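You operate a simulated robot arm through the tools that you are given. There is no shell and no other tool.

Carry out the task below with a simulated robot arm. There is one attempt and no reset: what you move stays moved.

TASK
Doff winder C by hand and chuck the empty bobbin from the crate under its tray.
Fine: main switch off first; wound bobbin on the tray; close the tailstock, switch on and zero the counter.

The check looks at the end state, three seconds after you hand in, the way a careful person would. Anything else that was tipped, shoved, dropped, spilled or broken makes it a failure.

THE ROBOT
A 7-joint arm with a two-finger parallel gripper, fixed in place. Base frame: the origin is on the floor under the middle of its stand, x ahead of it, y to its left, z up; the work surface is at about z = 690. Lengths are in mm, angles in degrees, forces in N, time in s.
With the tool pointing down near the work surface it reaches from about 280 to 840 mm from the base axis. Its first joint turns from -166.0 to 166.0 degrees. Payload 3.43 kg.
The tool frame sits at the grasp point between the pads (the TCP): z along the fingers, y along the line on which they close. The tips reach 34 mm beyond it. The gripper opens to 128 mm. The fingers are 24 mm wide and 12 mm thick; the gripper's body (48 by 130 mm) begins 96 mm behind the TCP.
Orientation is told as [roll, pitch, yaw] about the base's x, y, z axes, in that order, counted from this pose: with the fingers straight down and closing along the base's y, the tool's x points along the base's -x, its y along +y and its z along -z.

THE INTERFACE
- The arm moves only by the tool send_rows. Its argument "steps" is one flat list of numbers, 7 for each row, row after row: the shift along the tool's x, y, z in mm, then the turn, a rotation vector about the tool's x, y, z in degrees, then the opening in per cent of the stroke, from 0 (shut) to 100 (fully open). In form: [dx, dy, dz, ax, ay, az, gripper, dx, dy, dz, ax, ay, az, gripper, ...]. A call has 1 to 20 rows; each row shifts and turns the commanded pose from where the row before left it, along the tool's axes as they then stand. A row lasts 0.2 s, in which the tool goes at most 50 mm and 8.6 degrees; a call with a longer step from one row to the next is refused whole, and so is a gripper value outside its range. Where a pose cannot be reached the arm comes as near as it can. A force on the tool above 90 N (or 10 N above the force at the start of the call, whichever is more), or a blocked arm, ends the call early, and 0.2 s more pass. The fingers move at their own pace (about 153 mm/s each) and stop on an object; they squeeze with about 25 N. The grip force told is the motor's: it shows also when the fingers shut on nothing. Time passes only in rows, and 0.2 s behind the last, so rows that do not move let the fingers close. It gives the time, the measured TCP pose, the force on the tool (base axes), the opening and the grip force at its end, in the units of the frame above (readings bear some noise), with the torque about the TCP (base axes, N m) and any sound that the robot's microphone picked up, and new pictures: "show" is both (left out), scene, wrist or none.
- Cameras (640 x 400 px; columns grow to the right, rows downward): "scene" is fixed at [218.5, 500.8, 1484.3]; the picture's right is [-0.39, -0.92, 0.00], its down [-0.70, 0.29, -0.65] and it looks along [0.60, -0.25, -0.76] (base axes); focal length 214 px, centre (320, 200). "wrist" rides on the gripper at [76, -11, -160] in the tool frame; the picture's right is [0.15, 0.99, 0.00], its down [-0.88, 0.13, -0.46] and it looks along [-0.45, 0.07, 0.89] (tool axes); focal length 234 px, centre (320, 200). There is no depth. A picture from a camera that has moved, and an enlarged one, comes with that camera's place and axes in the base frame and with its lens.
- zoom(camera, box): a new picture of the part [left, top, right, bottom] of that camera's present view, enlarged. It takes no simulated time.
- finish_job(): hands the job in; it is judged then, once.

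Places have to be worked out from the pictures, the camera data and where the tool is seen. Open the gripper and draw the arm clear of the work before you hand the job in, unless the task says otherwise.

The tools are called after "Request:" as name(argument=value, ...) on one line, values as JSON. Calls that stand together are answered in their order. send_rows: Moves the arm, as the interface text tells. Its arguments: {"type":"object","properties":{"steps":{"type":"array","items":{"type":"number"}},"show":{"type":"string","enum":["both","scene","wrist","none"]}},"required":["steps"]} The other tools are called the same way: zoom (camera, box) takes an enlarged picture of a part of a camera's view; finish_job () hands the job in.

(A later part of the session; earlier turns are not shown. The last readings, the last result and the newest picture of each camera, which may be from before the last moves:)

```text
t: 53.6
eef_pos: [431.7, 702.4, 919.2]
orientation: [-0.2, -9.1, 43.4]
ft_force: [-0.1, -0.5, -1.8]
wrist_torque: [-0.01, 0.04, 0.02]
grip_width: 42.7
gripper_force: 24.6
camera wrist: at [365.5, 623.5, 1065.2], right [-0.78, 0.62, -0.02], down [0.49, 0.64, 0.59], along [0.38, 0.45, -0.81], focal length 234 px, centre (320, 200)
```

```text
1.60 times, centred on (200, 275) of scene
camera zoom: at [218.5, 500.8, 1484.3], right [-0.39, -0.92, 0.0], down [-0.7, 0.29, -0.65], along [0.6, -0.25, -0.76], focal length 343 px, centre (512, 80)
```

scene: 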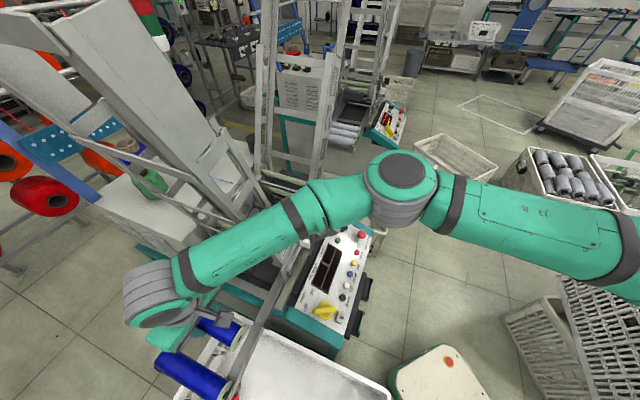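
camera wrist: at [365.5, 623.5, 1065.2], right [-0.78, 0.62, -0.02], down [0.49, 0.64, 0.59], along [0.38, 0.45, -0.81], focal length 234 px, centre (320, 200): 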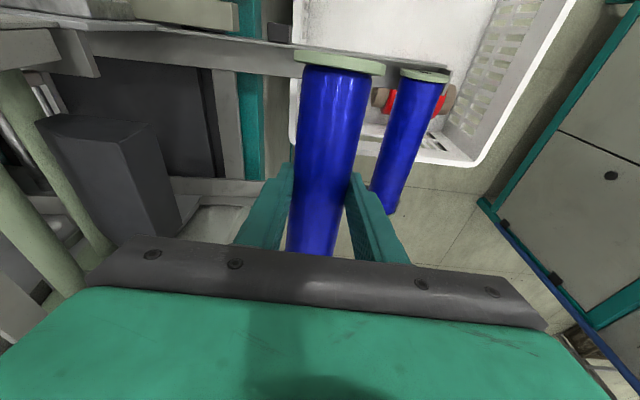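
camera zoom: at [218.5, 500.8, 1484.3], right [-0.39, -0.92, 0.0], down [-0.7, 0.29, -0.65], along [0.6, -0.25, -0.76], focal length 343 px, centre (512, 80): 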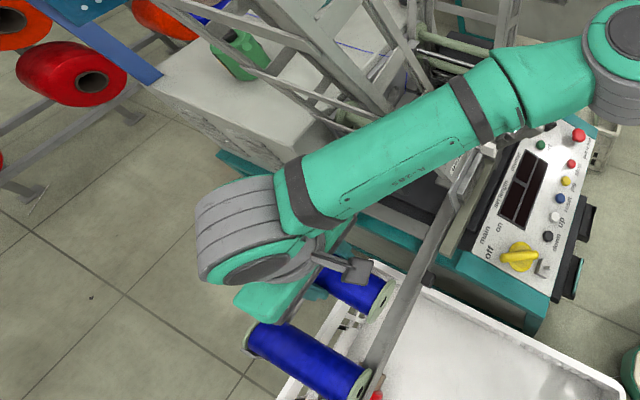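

The arm is free again and tilted 9° forward. I'll move to s≈815, w≈218, descend to z≈800, and check that it reaches.

Request:
send_rows(steps=[-13.3, 13.3, 2.1, 0, 0, -1.6, 0, 0, 13.3, 0, 0, 0, 0, 0, 4.7, 0, 29.4, 0, 0, 0, 0, 4.7, 0, 29.4, 0, 0, 0, 0, 4.7, 0, 29.4, 0, 0, 0, 0, 4.7, 0, 29.4, 0, 0, 0, 0, 0, 0, 0, 0, 0, 0, 0])

Request:
zoom(camera="wrist", box=[240, 0, 480, 160])

Request:
zoom(camera="scene", box=[140, 270, 290, 400])

```text
t: 55.2
eef_pos: [423.1, 728.3, 798.8]
orientation: [-0.4, -9.1, 45.1]
ft_force: [-0.6, 0.4, -1.8]
wrist_torque: [-0.03, 0.01, 0.0]
grip_width: 42.6
gripper_force: 25.6
camera wrist: at [358.1, 649.4, 945.9], right [-0.8, 0.6, -0.03], down [0.47, 0.66, 0.59], along [0.37, 0.46, -0.81], focal length 234 px, centre (320, 200)
```

scene: 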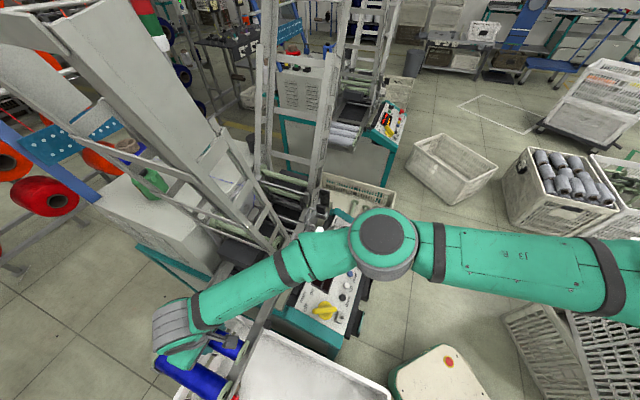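
wrist: 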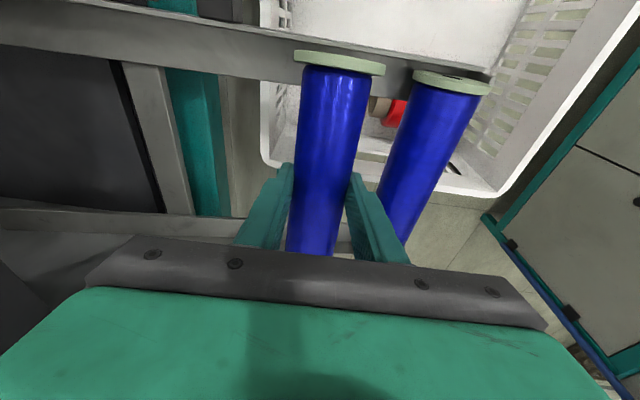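

```text
2.50 times, centred on (360, 80) of wrist
camera zoom: at [358.1, 649.4, 945.9], right [-0.8, 0.6, -0.03], down [0.47, 0.66, 0.59], along [0.37, 0.46, -0.81], focal length 585 px, centre (220, 500)
```

zoom: 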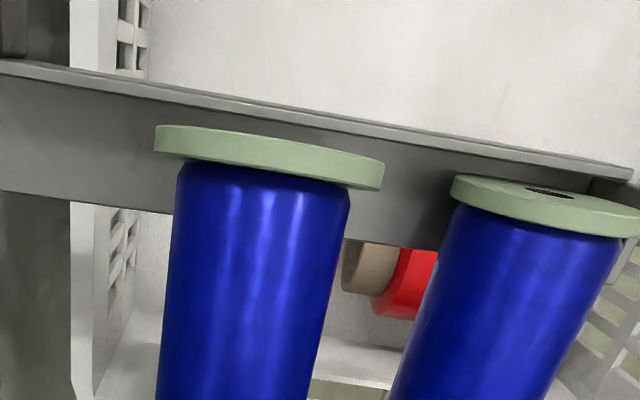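

```text
3.08 times, centred on (215, 335) of scene
camera zoom: at [218.5, 500.8, 1484.3], right [-0.39, -0.92, 0.0], down [-0.7, 0.29, -0.65], along [0.6, -0.25, -0.76], focal length 660 px, centre (643, -215)
```

zoom: 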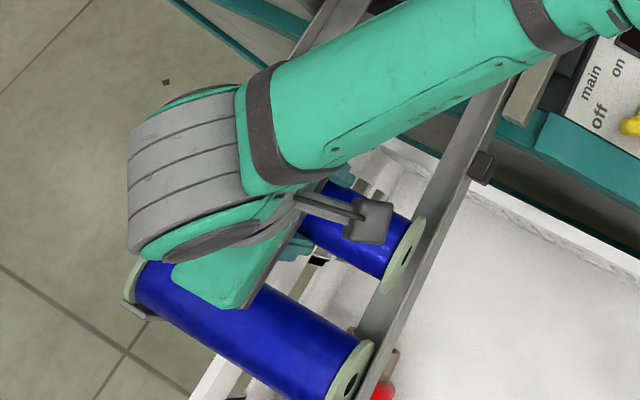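

The held near face is at s≈727, matching the tray bobbin, and lies inside the lip at ≈721. I'll lower gently until the near flange touches the rail.

Request:
send_rows(steps=[0.95, 0, 5.9, 0, 0, 0, 0, 0.95, 0, 5.9, 0, 0, 0, 0, 0.63, 0, 3.95, 0, 0, 0, 0, 0.32, 0, 1.97, 0, 0, 0, 0, 0, 0, 0, 0, 0, 0, 0])

Request:
zoom(camera="wrist", box=[240, 0, 480, 160])

Request:
zoom(camera="scene", box=[200, 300, 270, 370])

```text
t: 56.4
eef_pos: [422.5, 743.3, 782.3]
orientation: [-0.3, -9.0, 45.2]
ft_force: [0.0, 0.3, -1.5]
wrist_torque: [-0.05, 0.02, -0.02]
grip_width: 42.8
gripper_force: 24.6
camera wrist: at [358.8, 663.4, 928.4], right [-0.8, 0.6, -0.03], down [0.47, 0.66, 0.59], along [0.37, 0.46, -0.81], focal length 234 px, centre (320, 200)
```

scene: 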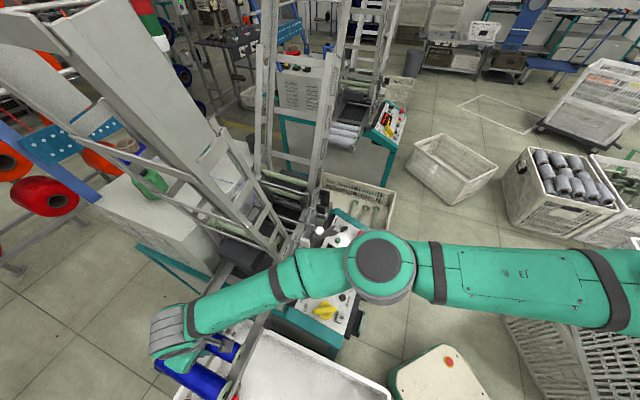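
wrist: 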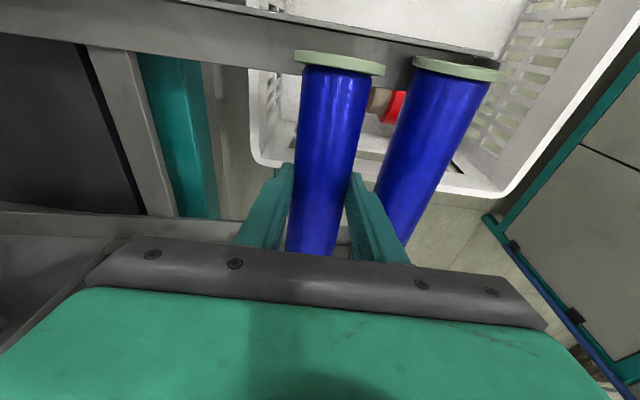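

```text
2.50 times, centred on (360, 80) of wrist
camera zoom: at [358.8, 663.4, 928.4], right [-0.8, 0.6, -0.03], down [0.47, 0.66, 0.59], along [0.37, 0.46, -0.81], focal length 585 px, centre (220, 500)
```

zoom: 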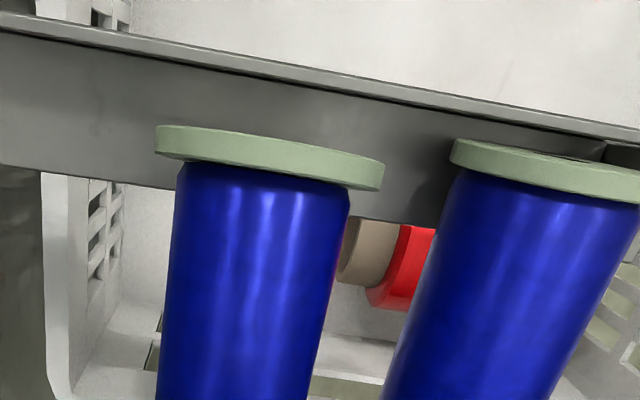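

```text
5.71 times, centred on (235, 335) of scene
camera zoom: at [218.5, 500.8, 1484.3], right [-0.39, -0.92, 0.0], down [-0.7, 0.29, -0.65], along [0.6, -0.25, -0.76], focal length 1226 px, centre (806, -571)
```

zoom: 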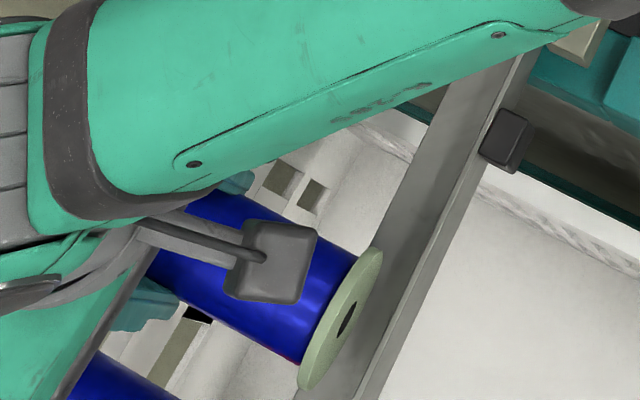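

The reading shifted about 10 mm in s and w although I commanded only a descent. I'll hold still for a moment and re-read before doing anything else.

Request:
send_rows(steps=[0, 0, 0, 0, 0, 0, 0, 0, 0, 0, 0, 0, 0, 0])

Request:
zoom(camera="scene", box=[100, 230, 300, 400])

```text
t: 57.0
eef_pos: [421.4, 742.4, 781.7]
orientation: [-0.3, -9.1, 45.2]
ft_force: [-0.6, 0.0, -1.1]
wrist_torque: [-0.01, 0.02, 0.03]
grip_width: 42.2
gripper_force: 24.9
camera wrist: at [359.0, 663.4, 928.5], right [-0.8, 0.6, -0.03], down [0.47, 0.66, 0.59], along [0.37, 0.46, -0.81], focal length 234 px, centre (320, 200)
```

scene: 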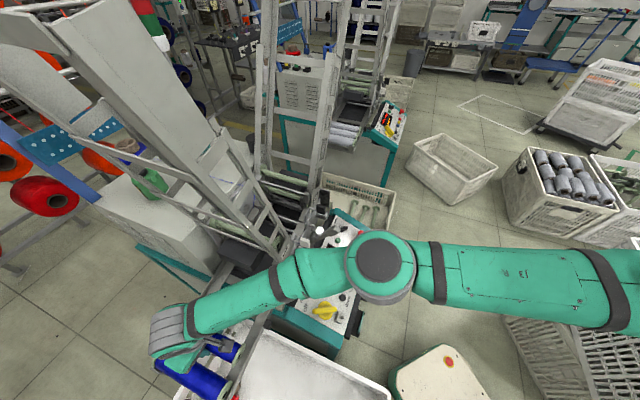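
wrist: 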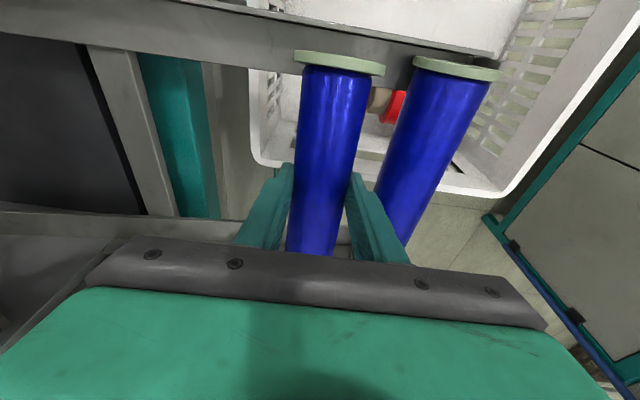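

```text
2.35 times, centred on (200, 315) of scene
camera zoom: at [218.5, 500.8, 1484.3], right [-0.39, -0.92, 0.0], down [-0.7, 0.29, -0.65], along [0.6, -0.25, -0.76], focal length 505 px, centre (602, -71)
```

zoom: 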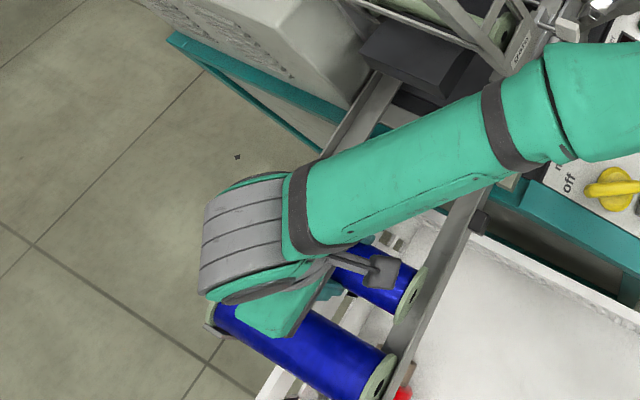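

The pose is stable and force-free; the commanded pose had simply drifted while the arm was blocked. I'll correct by moving about 9 mm back toward the operator and 4 mm right, slightly raised, and re-check.

Request:
send_rows(steps=[4.2, -2, -3, 0, 0, 0, 0, 4.2, -2, -1.4, 0, 0, 0, 0, 0, 0, 0, 0, 0, 0, 0], show="wrist")

Request:
zoom(camera="wrist", box=[240, 0, 480, 160])

```text
t: 57.8
eef_pos: [418.7, 734.2, 784.6]
orientation: [-0.2, -9.1, 45.1]
ft_force: [0.4, 0.0, -1.5]
wrist_torque: [-0.03, -0.03, -0.02]
grip_width: 42.6
gripper_force: 24.8
camera wrist: at [355.5, 654.2, 931.6], right [-0.8, 0.6, -0.03], down [0.47, 0.66, 0.59], along [0.37, 0.46, -0.81], focal length 234 px, centre (320, 200)
```

wrist: 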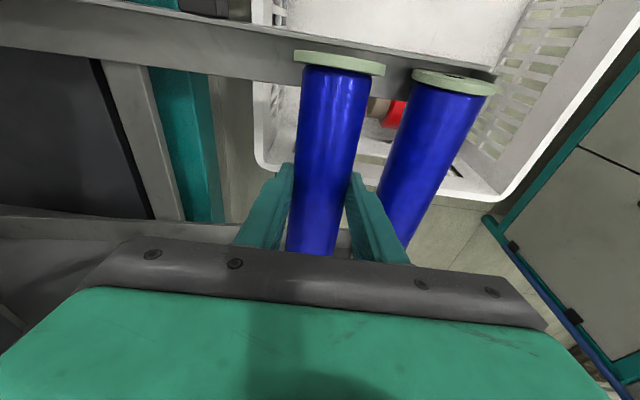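

```text
2.50 times, centred on (360, 80) of wrist
camera zoom: at [355.5, 654.2, 931.6], right [-0.8, 0.6, -0.03], down [0.47, 0.66, 0.59], along [0.37, 0.46, -0.81], focal length 585 px, centre (220, 500)
```

zoom: 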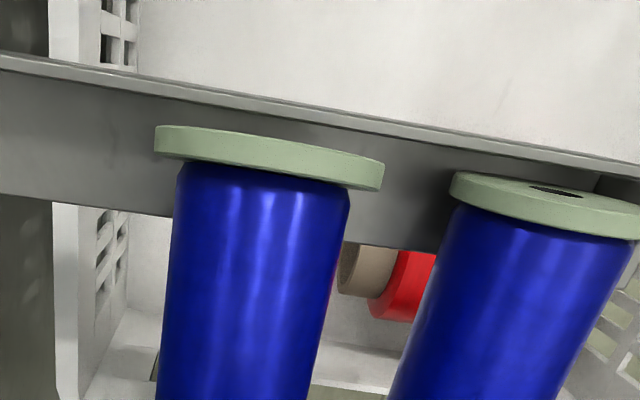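

Now s≈815, w≈223 and the motion tracks properly. I'll continue lowering in small steps until the near flange bears on the rail.

Request:
send_rows(steps=[0.63, 0, 3.95, 0, 0, 0, 0, 0.63, 0, 3.95, 0, 0, 0, 0, 0.32, 0, 1.97, 0, 0, 0, 0, 0.32, 0, 1.97, 0, 0, 0, 0, 0, 0, 0, 0, 0, 0, 0], show="wrist")

Request:
zoom(camera="wrist", box=[240, 0, 480, 160])

Request:
zoom(camera="scene", box=[200, 300, 270, 370])

```text
t: 59.0
eef_pos: [419.9, 734.4, 772.3]
orientation: [-0.3, -9.2, 45.1]
ft_force: [-0.4, -0.1, -1.1]
wrist_torque: [-0.05, 0.03, -0.01]
grip_width: 42.5
gripper_force: 25.3
camera wrist: at [355.6, 654.6, 919.1], right [-0.8, 0.6, -0.03], down [0.47, 0.66, 0.59], along [0.37, 0.46, -0.81], focal length 234 px, centre (320, 200)
```

wrist: 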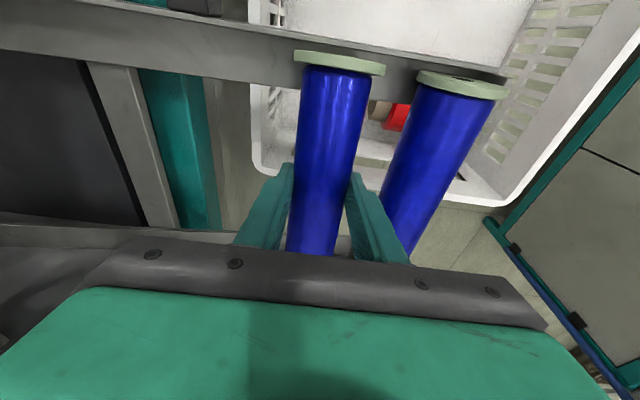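

```text
2.50 times, centred on (360, 80) of wrist
camera zoom: at [355.6, 654.6, 919.1], right [-0.8, 0.6, -0.03], down [0.47, 0.66, 0.59], along [0.37, 0.46, -0.81], focal length 585 px, centre (220, 500)
```

zoom: 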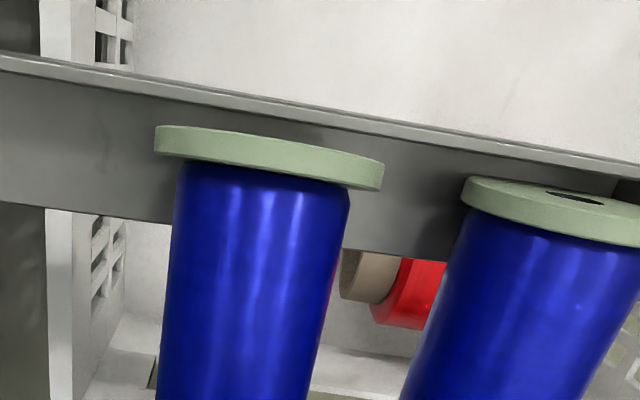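

```text
5.71 times, centred on (235, 335) of scene
camera zoom: at [218.5, 500.8, 1484.3], right [-0.39, -0.92, 0.0], down [-0.7, 0.29, -0.65], along [0.6, -0.25, -0.76], focal length 1226 px, centre (806, -571)
```

zoom: 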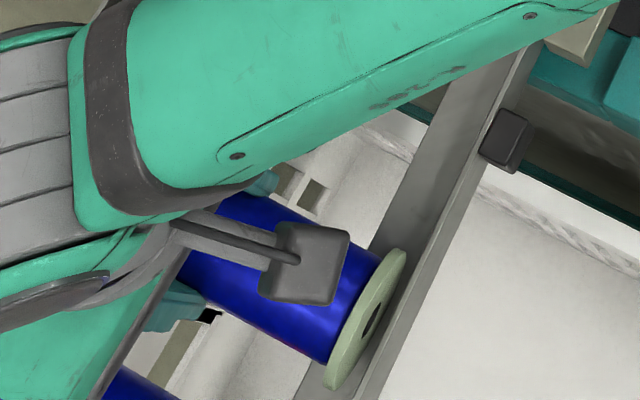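

There's no contact yet and the geometry looks right. I'll continue down in 2 mm steps.

Request:
send_rows(steps=[0.32, 0, 1.97, 0, 0, 0, 0, 0.32, 0, 1.97, 0, 0, 0, 0, 0.32, 0, 1.97, 0, 0, 0, 0, 0, 0, 0, 0, 0, 0, 0], show="none")

Request:
send_rows(steps=[0.32, 0, 1.97, 0, 0, 0, 0, 0.32, 0, 1.97, 0, 0, 0, 0, 0, 0, 0, 0, 0, 0, 0], show="wrist")

Request:
zoom(camera="wrist", box=[240, 0, 480, 160])

Request:
zoom(camera="scene", box=[200, 300, 270, 370])

```text
t: 60.0
eef_pos: [419.3, 734.3, 767.9]
orientation: [-0.4, -9.1, 45.2]
ft_force: [2.7, 2.3, 6.7]
wrist_torque: [-0.46, 0.53, -0.07]
grip_width: 42.4
gripper_force: 25.1
```

```text
t: 60.8
eef_pos: [418.9, 734.8, 764.2]
orientation: [-0.3, -9.0, 45.1]
ft_force: [0.9, 2.2, 7.5]
wrist_torque: [-0.45, 0.48, -0.08]
grip_width: 42.8
gripper_force: 24.7
camera wrist: at [355.5, 654.7, 909.1], right [-0.8, 0.6, -0.03], down [0.47, 0.66, 0.59], along [0.37, 0.46, -0.81], focal length 234 px, centre (320, 200)
```

wrist: 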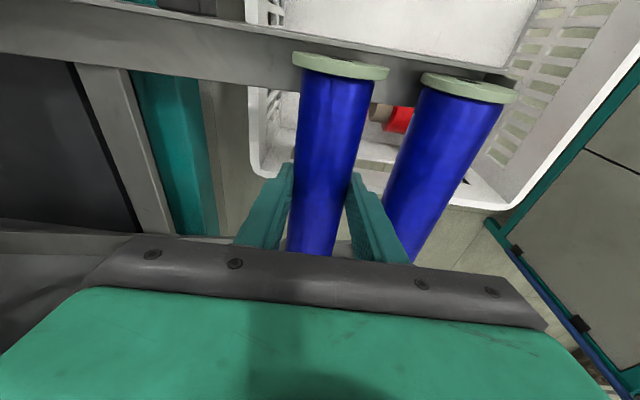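

```text
2.50 times, centred on (360, 80) of wrist
camera zoom: at [355.5, 654.7, 909.1], right [-0.8, 0.6, -0.03], down [0.47, 0.66, 0.59], along [0.37, 0.46, -0.81], focal length 585 px, centre (220, 500)
```

zoom: 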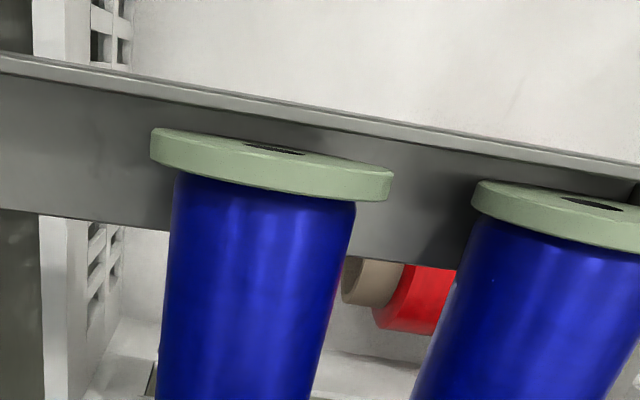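

```text
5.71 times, centred on (235, 335) of scene
camera zoom: at [218.5, 500.8, 1484.3], right [-0.39, -0.92, 0.0], down [-0.7, 0.29, -0.65], along [0.6, -0.25, -0.76], focal length 1226 px, centre (806, -571)
```

zoom: 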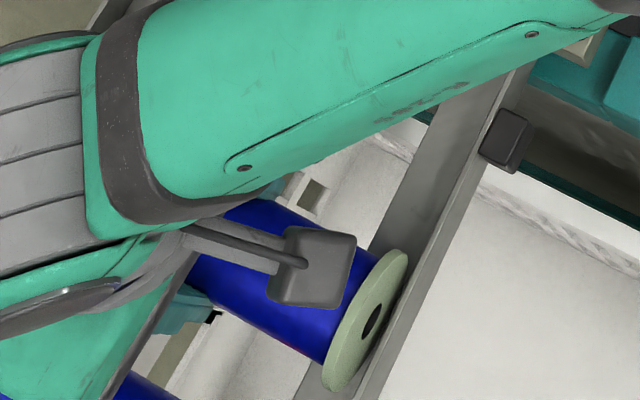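

The near flange is on the rail and the bobbin is rotating level in the grip at about 8 N, as intended. I'll continue down until the far flange lands too.

Request:
send_rows(steps=[0.32, 0, 1.97, 0, 0, 0, 0, 0.32, 0, 1.97, 0, 0, 0, 0, 0, 0, 0, 0, 0, 0, 0], show="none")

Request:
send_rows(steps=[0.32, 0, 1.97, 0, 0, 0, 0, 0.32, 0, 1.97, 0, 0, 0, 0, 0, 0, 0, 0, 0, 0, 0], show="wrist")

Request:
zoom(camera="wrist", box=[240, 0, 480, 160])

Request:
zoom(camera="scene", box=[200, 300, 270, 370])

```text
t: 61.6
eef_pos: [419.0, 735.0, 758.6]
orientation: [-0.3, -9.0, 45.1]
ft_force: [-0.9, 0.5, 10.1]
wrist_torque: [-0.08, 0.1, -0.02]
grip_width: 42.3
gripper_force: 24.9
```

```text
t: 62.4
eef_pos: [419.8, 735.0, 756.0]
orientation: [-0.2, -9.1, 45.1]
ft_force: [-0.7, 3.5, 23.6]
wrist_torque: [0.09, -0.01, 0.01]
grip_width: 42.9
gripper_force: 25.5
camera wrist: at [355.7, 654.9, 902.1], right [-0.8, 0.6, -0.03], down [0.47, 0.66, 0.59], along [0.37, 0.46, -0.81], focal length 234 px, centre (320, 200)
```

wrist: 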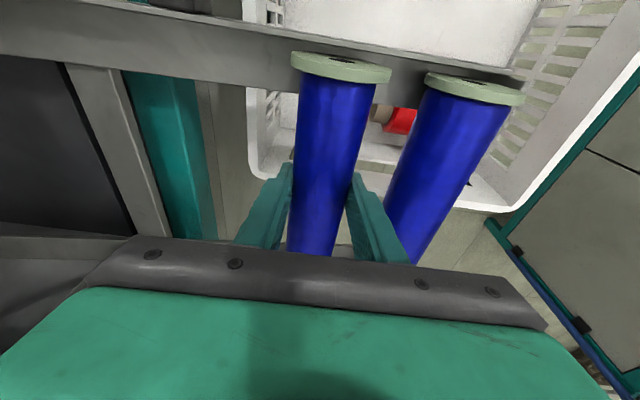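

```text
2.50 times, centred on (360, 80) of wrist
camera zoom: at [355.7, 654.9, 902.1], right [-0.8, 0.6, -0.03], down [0.47, 0.66, 0.59], along [0.37, 0.46, -0.81], focal length 585 px, centre (220, 500)
```

zoom: 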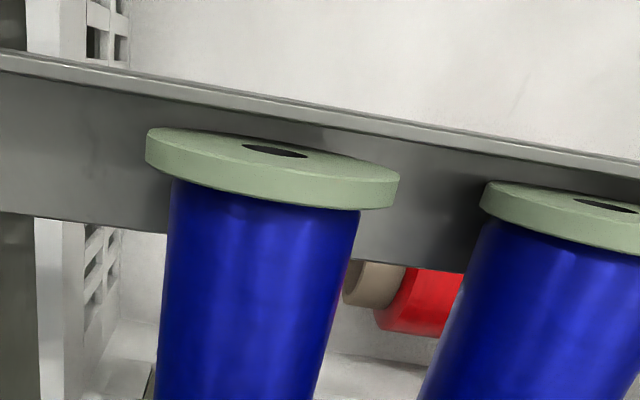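

```text
5.71 times, centred on (235, 335) of scene
camera zoom: at [218.5, 500.8, 1484.3], right [-0.39, -0.92, 0.0], down [-0.7, 0.29, -0.65], along [0.6, -0.25, -0.76], focal length 1226 px, centre (806, -571)
```

zoom: 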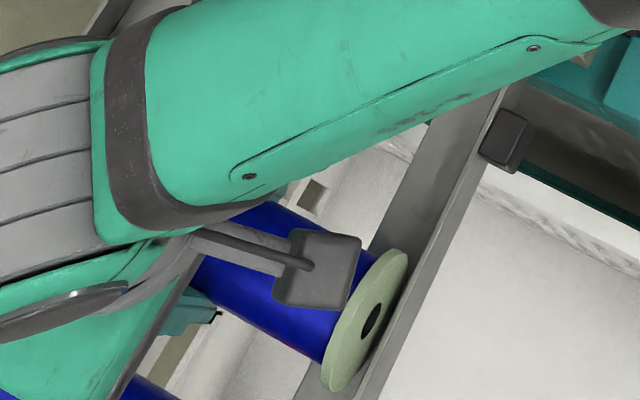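

Force is 24 N with no torque, so both flanges sit on the rails. I'll relieve 2 mm, open slightly, and ease the bobbin down-slope while it leans on the finger.

Request:
send_rows(steps=[-0.32, 0, -1.97, 0, 0, 0, 0, 0, 0, 0, 0, 0, 0, 38, 0, 0, 0, 0, 0, 0, 42, 0, 3, 0, 0, 0, 0, 44, 0, 3, 0, 0, 0, 0, 44, 0, 3, 0, 0, 0, 0, 44, 0, 3, 0, 0, 0, 0, 44, 0, 0, 0, 0, 0, 0, 44])

Request:
zoom(camera="wrist", box=[240, 0, 480, 160])

Request:
zoom(camera="scene", box=[140, 290, 280, 400])

```text
t: 64.2
eef_pos: [411.5, 742.6, 756.0]
orientation: [-0.3, -9.1, 45.1]
ft_force: [-0.4, 1.3, -0.1]
wrist_torque: [0.0, -0.01, 0.03]
grip_width: 56.5
gripper_force: 0.1
camera wrist: at [347.1, 663.4, 903.5], right [-0.8, 0.6, -0.03], down [0.47, 0.66, 0.59], along [0.37, 0.46, -0.81], focal length 234 px, centre (320, 200)
```

scene: 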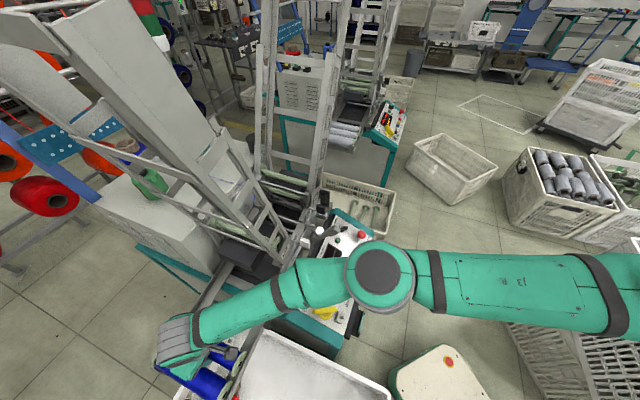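
wrist: 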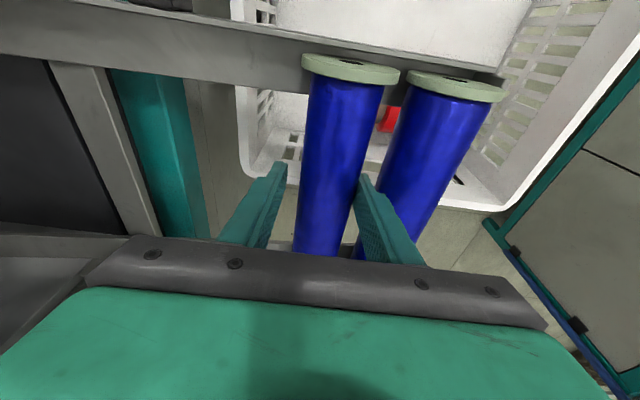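

```text
2.50 times, centred on (360, 80) of wrist
camera zoom: at [347.1, 663.4, 903.5], right [-0.8, 0.6, -0.03], down [0.47, 0.66, 0.59], along [0.37, 0.46, -0.81], focal length 585 px, centre (220, 500)
```

zoom: 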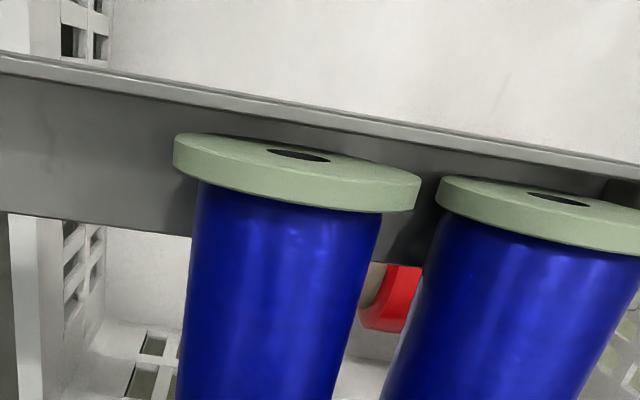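

```text
3.64 times, centred on (210, 345) of scene
camera zoom: at [218.5, 500.8, 1484.3], right [-0.39, -0.92, 0.0], down [-0.7, 0.29, -0.65], along [0.6, -0.25, -0.76], focal length 780 px, centre (720, -327)
```

zoom: 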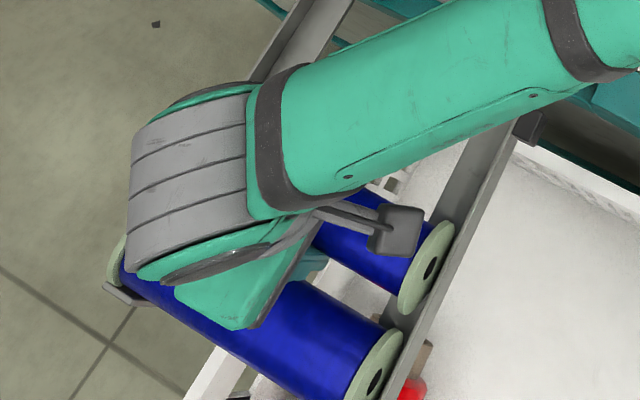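

The bobbin leans on the finger with a few mm to go. I'll lift straight up so it settles gently against its neighbour.

Request:
send_rows(steps=[-0.8, 0, -5, 0, 0, 0, 44, -1.6, 0, -10, 0, 0, 0, 44, -2.4, 0, -15, 0, 0, 0, 44, -3.2, 0, -20, 0, 0, 0, 44, -4.7, 0, -30, 0, 0, 0, 44, -6.3, 0, -40, 0, 0, 0, 44, -6.3, 0, -40, 0, 0, 0, 44])

Request:
zoom(camera="wrist", box=[220, 0, 460, 180])

Request:
zoom(camera="scene", box=[140, 290, 280, 400])

```text
t: 65.8
eef_pos: [410.0, 743.5, 919.4]
orientation: [-0.4, -9.1, 45.1]
ft_force: [0.3, -0.4, 0.5]
wrist_torque: [0.0, 0.01, 0.02]
grip_width: 56.4
gripper_force: 0.2
camera wrist: at [345.5, 663.6, 1065.2], right [-0.8, 0.6, -0.03], down [0.47, 0.66, 0.59], along [0.37, 0.46, -0.81], focal length 234 px, centre (320, 200)
```

scene: 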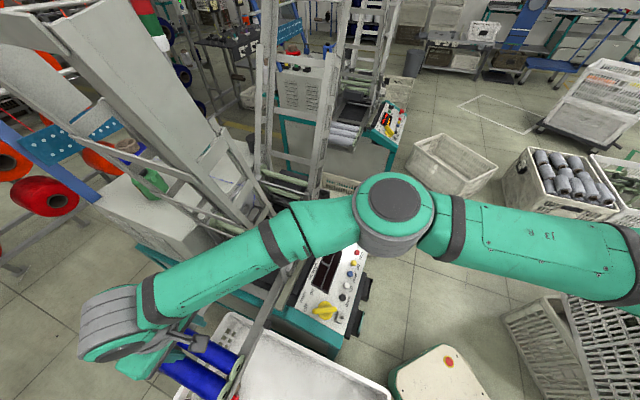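
wrist: 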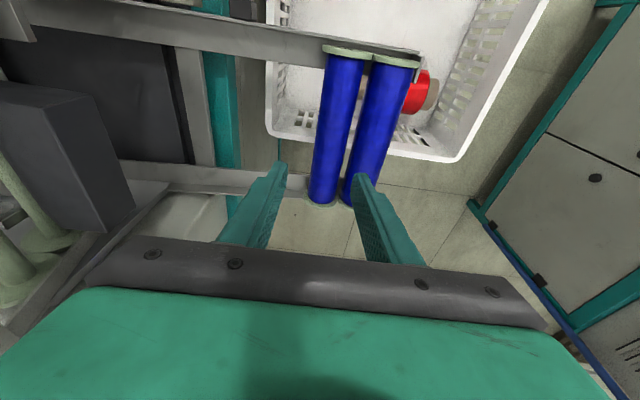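

```text
2.22 times, centred on (340, 90) of wrist
camera zoom: at [345.5, 663.6, 1065.2], right [-0.8, 0.6, -0.03], down [0.47, 0.66, 0.59], along [0.37, 0.46, -0.81], focal length 520 px, centre (276, 444)
```

zoom: 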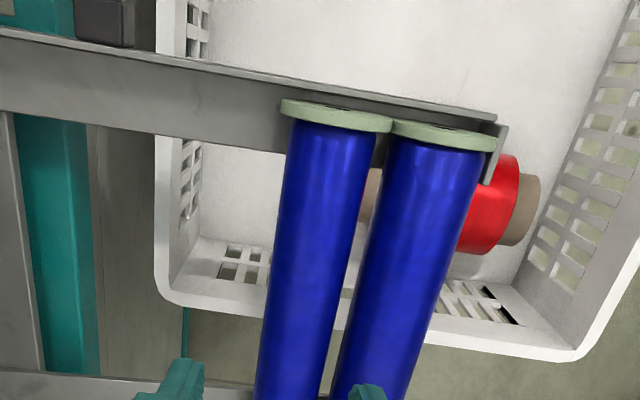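

```text
3.64 times, centred on (210, 345) of scene
camera zoom: at [218.5, 500.8, 1484.3], right [-0.39, -0.92, 0.0], down [-0.7, 0.29, -0.65], along [0.6, -0.25, -0.76], focal length 780 px, centre (720, -327)
```

zoom: 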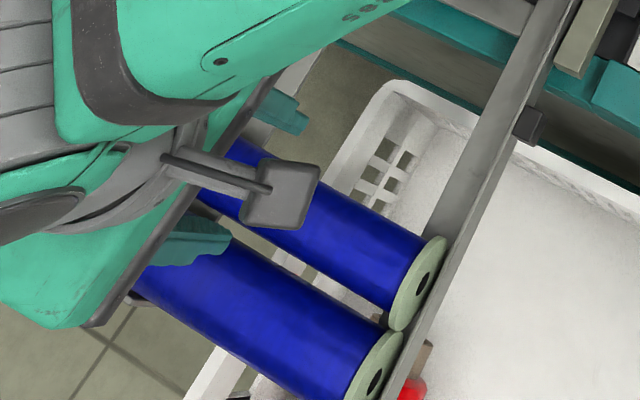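

Both wound bobbins now lie side by side on the tray. Next is the empty in the crate, near s≈386, w 256–467, z≈471. I'll withdraw, level the tool, and turn to yaw 135° so the fingers close across that bobbin.

Request:
send_rows(steps=[0, 0, 0, 0, 4.55, 0, 44, 0, 0, 0, 0, 4.55, 0, 44, 45, 0, 0, 0, 0, 0, 44, 45, 0, 0, 0, 0, 0, 44, 45, 0, 0, 0, 0, 0, 44, 45, 0, 0, 0, 0, 0, 44, 45, 0, 0, 0, 0, 0, 44, 45, 0, 0, 0, 0, 0, 44, 45, 0, 0, 0, 0, 0, 44, 0, 0, 0, 0, 0, -8.2, 44, 0, 0, 0, 0, 0, -8.2, 44, 0, 0, 0, 0, 0, -8.2, 44, 0, 0, 0, 0, 0, -8.2, 44, 0, 0, 0, 0, 0, -8.2, 44, 0, 0, 0, 0, 0, -8.2, 44, 0, 0, 0, 0, 0, -8.2, 44, 0, 0, 0, 0, 0, -8.2, 44, 0, 0, 0, 0, 0, -8.2, 44, 0, 0, 0, 0, 0, -8.2, 44, 0, 0, 0, 0, 0, -8.0, 44])

```text
t: 70.0
eef_pos: [187.0, 518.9, 918.9]
orientation: [0.1, 0.3, 127.0]
ft_force: [0.1, 0.0, 0.2]
wrist_torque: [0.0, 0.04, -0.05]
grip_width: 56.3
gripper_force: 0.1
out of reach, approached as far as the arm can: row 20
camera wrist: at [241.0, 465.1, 1079.6], right [-0.7, -0.71, 0.0], down [-0.64, 0.62, 0.45], along [-0.32, 0.32, -0.89], focal length 234 px, centre (320, 200)
```

scene: 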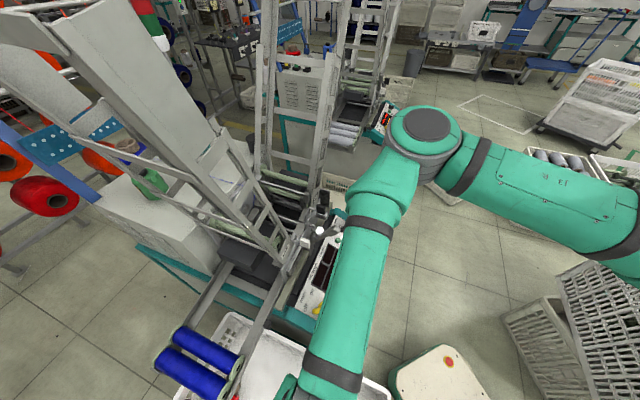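
wrist: 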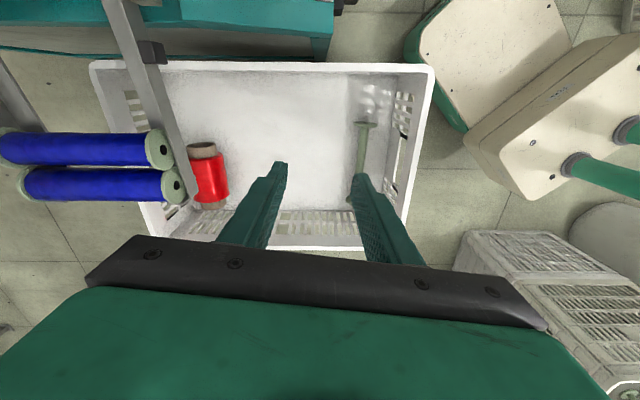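

The wrist hit a joint limit at yaw 127°, which should relax as the arm swings further left. The crate view is good, so I'll zoom on the empty.

Request:
zoom(camera="wrist", box=[260, 50, 450, 220])

Request:
zoom(camera="wrist", box=[80, 40, 300, 240])

```text
2.35 times, centred on (355, 135) of wrist
camera zoom: at [241.0, 465.1, 1079.6], right [-0.7, -0.71, 0.0], down [-0.64, 0.62, 0.45], along [-0.32, 0.32, -0.89], focal length 551 px, centre (238, 353)
```

zoom: 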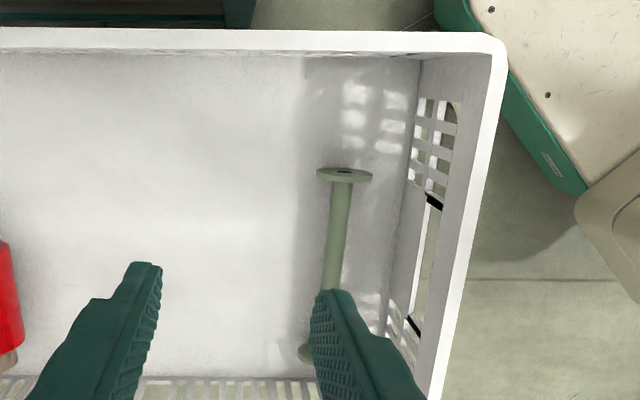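

```text
2.00 times, centred on (190, 140) of wrist
camera zoom: at [241.0, 465.1, 1079.6], right [-0.7, -0.71, 0.0], down [-0.64, 0.62, 0.45], along [-0.32, 0.32, -0.89], focal length 468 px, centre (580, 320)
```

zoom: 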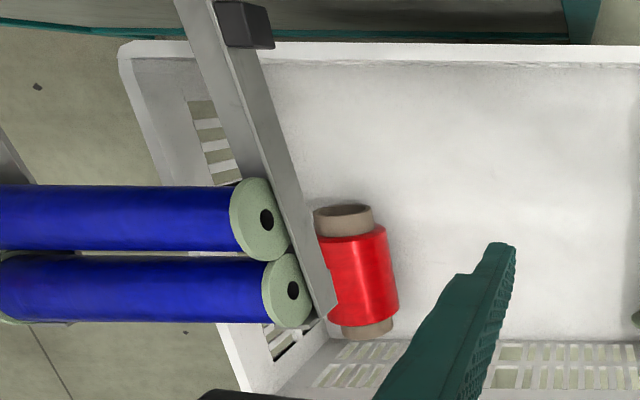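

The empty lies roughly along w with ends near (384, 255) and (404, 467), axis z≈474. The crate floor is about 443, the near wall at s≈310 and the rim about z≈600. I'll move above its centre and lower partway for a closer look.

Request:
send_rows(steps=[-22, 24.3, 23.8, 0, 0, 0, 44, -22, 24.3, 23.8, 0, 0, 0, 44, -22, 24.3, 23.8, 0, 0, 0, 44, -22, 24.3, 23.8, 0, 0, 0, 44, -22, 24.3, 23.8, 0, 0, 0, 44, 0, 0, 0, 0, 0, -3, 44, 0, 0, 0, 0, 0, 0, 44])

Request:
zoom(camera="wrist", box=[220, 40, 420, 220])

```text
t: 71.6
eef_pos: [24.7, 533.9, 798.1]
orientation: [0.0, 0.2, 130.0]
ft_force: [-0.3, -0.1, -0.7]
wrist_torque: [0.01, -0.01, 0.0]
grip_width: 56.3
gripper_force: 0.1
camera wrist: at [81.8, 482.9, 959.4], right [-0.66, -0.75, 0.0], down [-0.67, 0.59, 0.45], along [-0.34, 0.3, -0.89], focal length 234 px, centre (320, 200)
```

scene: 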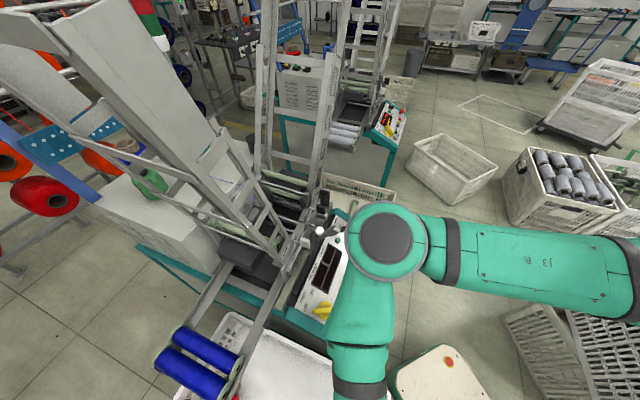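
wrist: 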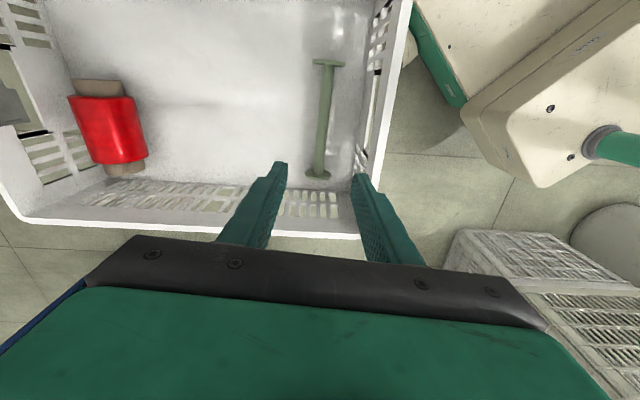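

```text
2.22 times, centred on (320, 130) of wrist
camera zoom: at [81.8, 482.9, 959.4], right [-0.66, -0.75, 0.0], down [-0.67, 0.59, 0.45], along [-0.34, 0.3, -0.89], focal length 520 px, centre (320, 356)
```

zoom: 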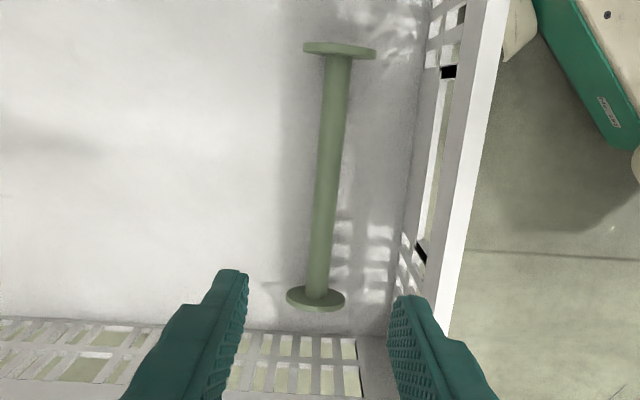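

The empty's ends now compute to (385, 254) and (393, 467), tilted about 2°. I'll correct yaw and position and descend to z≈520, inside the crate but above the bobbin.

Request:
send_rows(steps=[0.6, 7, 20, 0, 0, -2.9, 44, 0, 0, 40, 0, 0, 0, 44, 0, 0, 40, 0, 0, 0, 44, 0, 0, 40, 0, 0, 0, 44, 0, 0, 40, 0, 0, 0, 44, 0, 0, 40, 0, 0, 0, 44, 0, 0, 30, 0, 0, 0, 44, 0, 0, 20, 0, 0, 0, 44, 0, 0, 0, 0, 0, 0, 44])

Request:
zoom(camera="wrist", box=[200, 20, 440, 240])

```text
t: 73.6
eef_pos: [21.0, 530.6, 530.2]
orientation: [0.0, 0.2, 132.8]
ft_force: [0.7, 0.2, 0.1]
wrist_torque: [0.02, -0.02, 0.01]
grip_width: 56.5
gripper_force: 0.0
camera wrist: at [79.7, 481.0, 690.5], right [-0.62, -0.78, 0.0], down [-0.7, 0.56, 0.45], along [-0.35, 0.28, -0.89], focal length 234 px, centre (320, 200)
```

scene: 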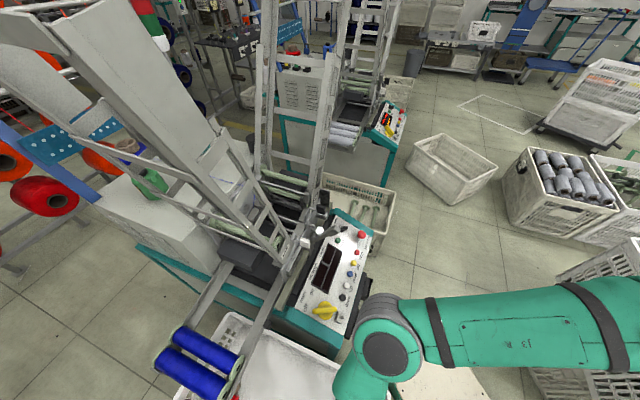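
wrist: 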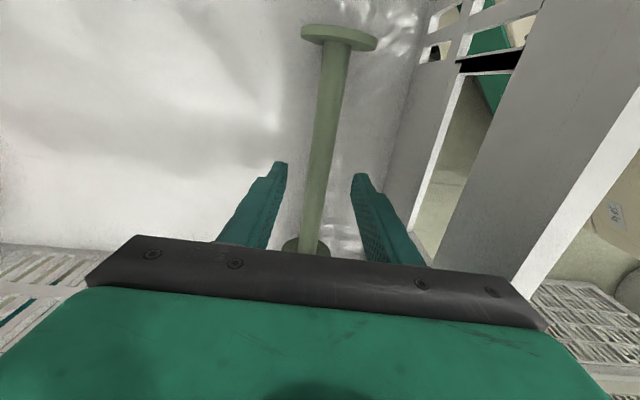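

```text
1.82 times, centred on (320, 130) of wrist
camera zoom: at [79.7, 481.0, 690.5], right [-0.62, -0.78, 0.0], down [-0.7, 0.56, 0.45], along [-0.35, 0.28, -0.89], focal length 426 px, centre (320, 327)
```

zoom: 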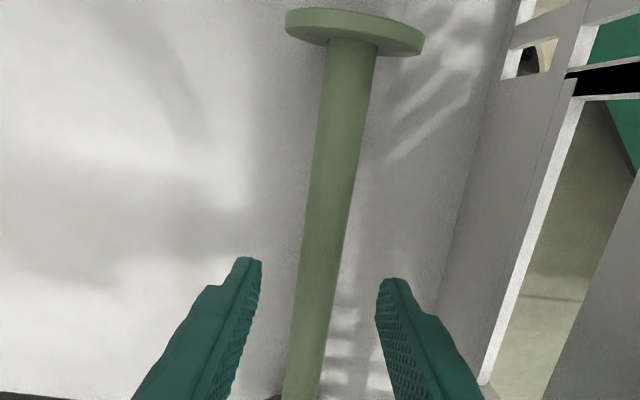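

The shaft (≈23 mm) sits centred between the fingers. I'll descend to z≈488 and close on it.

Request:
send_rows(steps=[0, 1.4, 15, 0, 0, 0, 44, 0, 0, 15, 0, 0, 0, 44, 0, 0, 8, 0, 0, 0, 44, 0, 0, 4, 0, 0, 0, 44, 0, 0, 0, 0, 0, 0, 44])

Request:
zoom(camera="wrist", box=[200, 20, 440, 240])

```text
t: 74.8
eef_pos: [19.7, 526.9, 487.6]
orientation: [0.0, 0.3, 133.1]
ft_force: [0.9, -0.3, -0.4]
wrist_torque: [0.03, 0.0, 0.02]
grip_width: 56.2
gripper_force: 0.0
camera wrist: at [78.3, 479.1, 648.3], right [-0.62, -0.78, 0.0], down [-0.7, 0.56, 0.45], along [-0.35, 0.28, -0.89], focal length 234 px, centre (320, 200)
```

scene: 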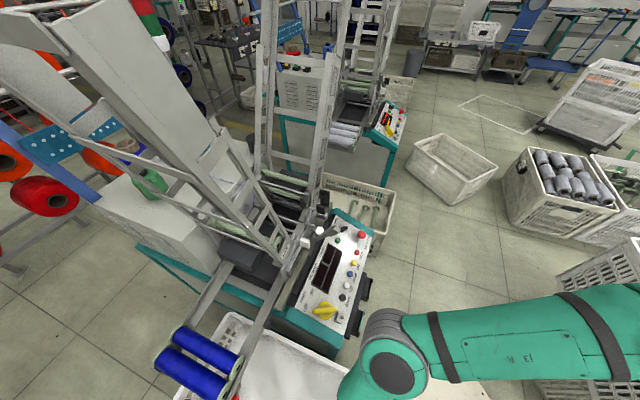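
wrist: 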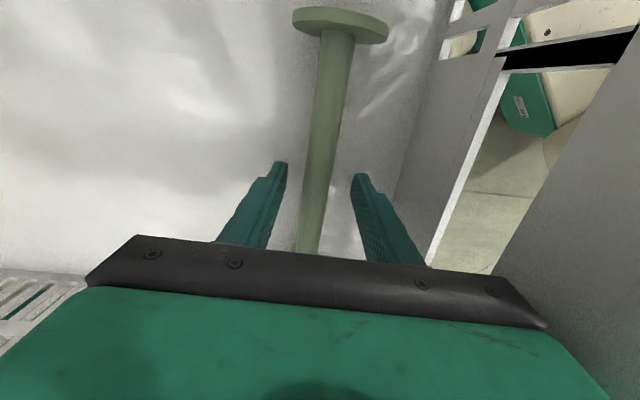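

```text
1.82 times, centred on (320, 130) of wrist
camera zoom: at [78.3, 479.1, 648.3], right [-0.62, -0.78, 0.0], down [-0.7, 0.56, 0.45], along [-0.35, 0.28, -0.89], focal length 426 px, centre (320, 327)
```

zoom: 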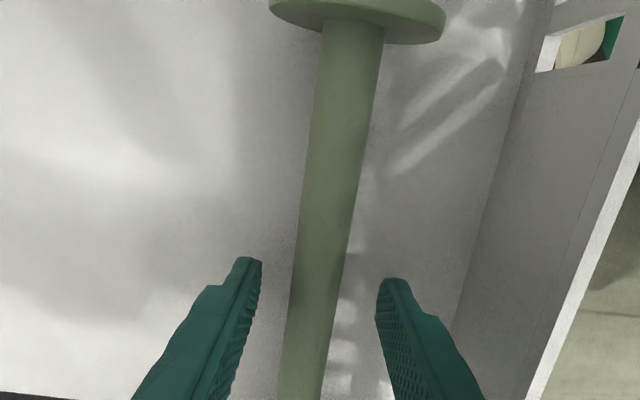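

Good alignment. I'll go 3 mm lower and close on the shaft.

Request:
send_rows(steps=[0, 0, 3, 0, 0, 0, 44, 0, 0, 0, 0, 0, 0, 20, 0, 0, 0, 0, 0, 0, 0, 0, 0, 0, 0, 0, 0, 0, 0, 0, 0, 0, 0, 0, 0])

Request:
zoom(camera="wrist", box=[200, 20, 440, 240])

```text
t: 76.0
eef_pos: [19.3, 527.1, 484.6]
orientation: [-0.1, 0.3, 132.9]
ft_force: [-0.3, -0.3, 0.4]
wrist_torque: [-0.06, -0.01, -0.04]
grip_width: 20.6
gripper_force: 25.0
camera wrist: at [78.7, 478.9, 645.2], right [-0.62, -0.78, 0.0], down [-0.7, 0.56, 0.45], along [-0.35, 0.28, -0.89], focal length 234 px, centre (320, 200)
```

scene: 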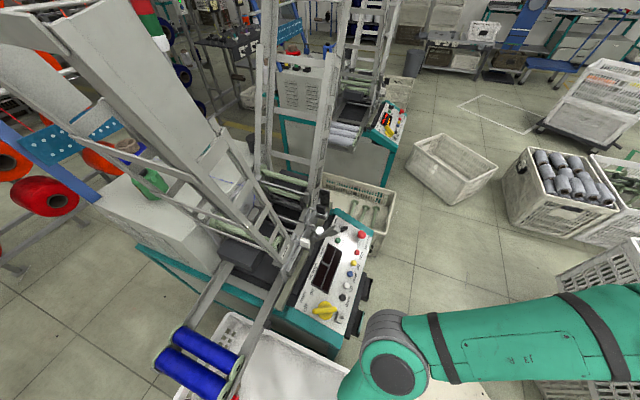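
wrist: 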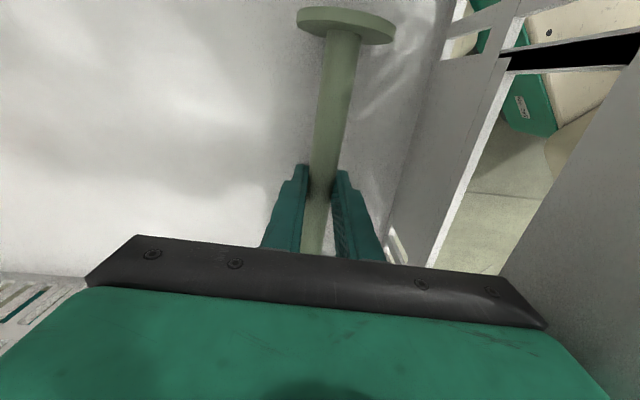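

```text
1.82 times, centred on (320, 130) of wrist
camera zoom: at [78.7, 478.9, 645.2], right [-0.62, -0.78, 0.0], down [-0.7, 0.56, 0.45], along [-0.35, 0.28, -0.89], focal length 426 px, centre (320, 327)
```

zoom: 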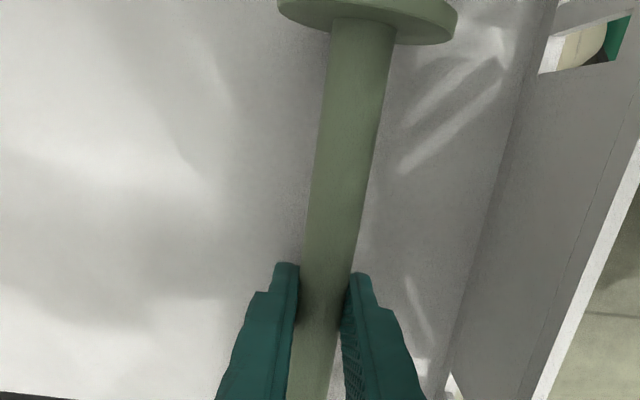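

It's gripped at 20.6 mm, but 102 mm from the end that will face the operator. That would be out of reach at the chuck, so I'll open, shift 22 mm toward that end and regrip.

Request:
send_rows(steps=[0, 0, 0, 0, 0, 0, 35, 0, 0, 0, 0, 0, 0, 35, 11, 0, 0, 0, 0, 0, 35, 11, 0, 0, 0, 0, 0, 35, 0, 0, 0, 0, 0, 0, 35, 0, 0, 0, 0, 0, 0, 0, 0, 0, 0, 0, 0, 0, 0, 0, 0, 0, 0, 0, 0, 0], show="wrist")

Request:
zoom(camera="wrist", box=[200, 0, 440, 240])

```text
t: 77.8
eef_pos: [34.5, 509.4, 483.1]
orientation: [0.0, 0.3, 132.9]
ft_force: [-1.3, 0.2, -0.8]
wrist_torque: [-0.02, -0.01, -0.01]
grip_width: 20.5
gripper_force: 24.8
camera wrist: at [92.7, 462.1, 645.1], right [-0.62, -0.78, 0.0], down [-0.7, 0.56, 0.45], along [-0.35, 0.28, -0.89], focal length 234 px, centre (320, 200)
```

wrist: 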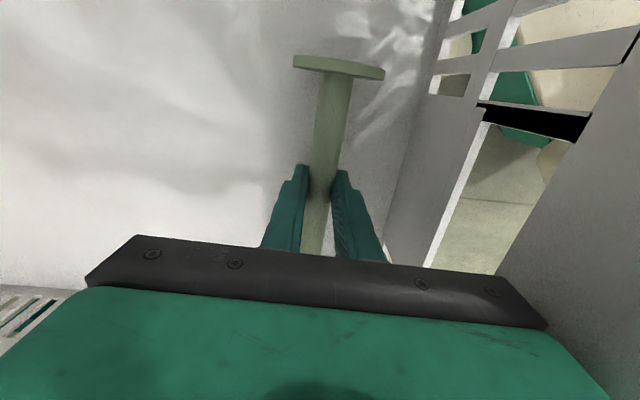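

```text
1.67 times, centred on (320, 120) of wrist
camera zoom: at [92.7, 462.1, 645.1], right [-0.62, -0.78, 0.0], down [-0.7, 0.56, 0.45], along [-0.35, 0.28, -0.89], focal length 390 px, centre (320, 333)
```

zoom: 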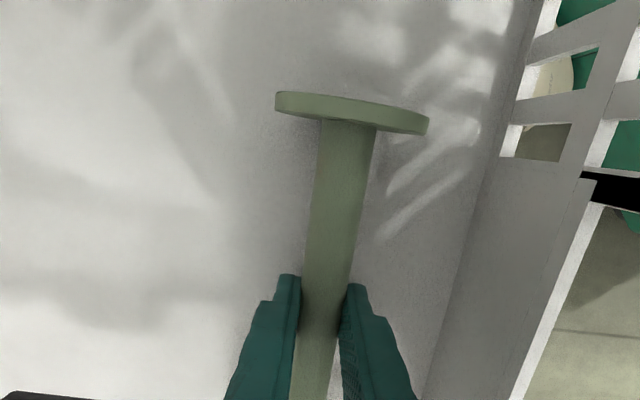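

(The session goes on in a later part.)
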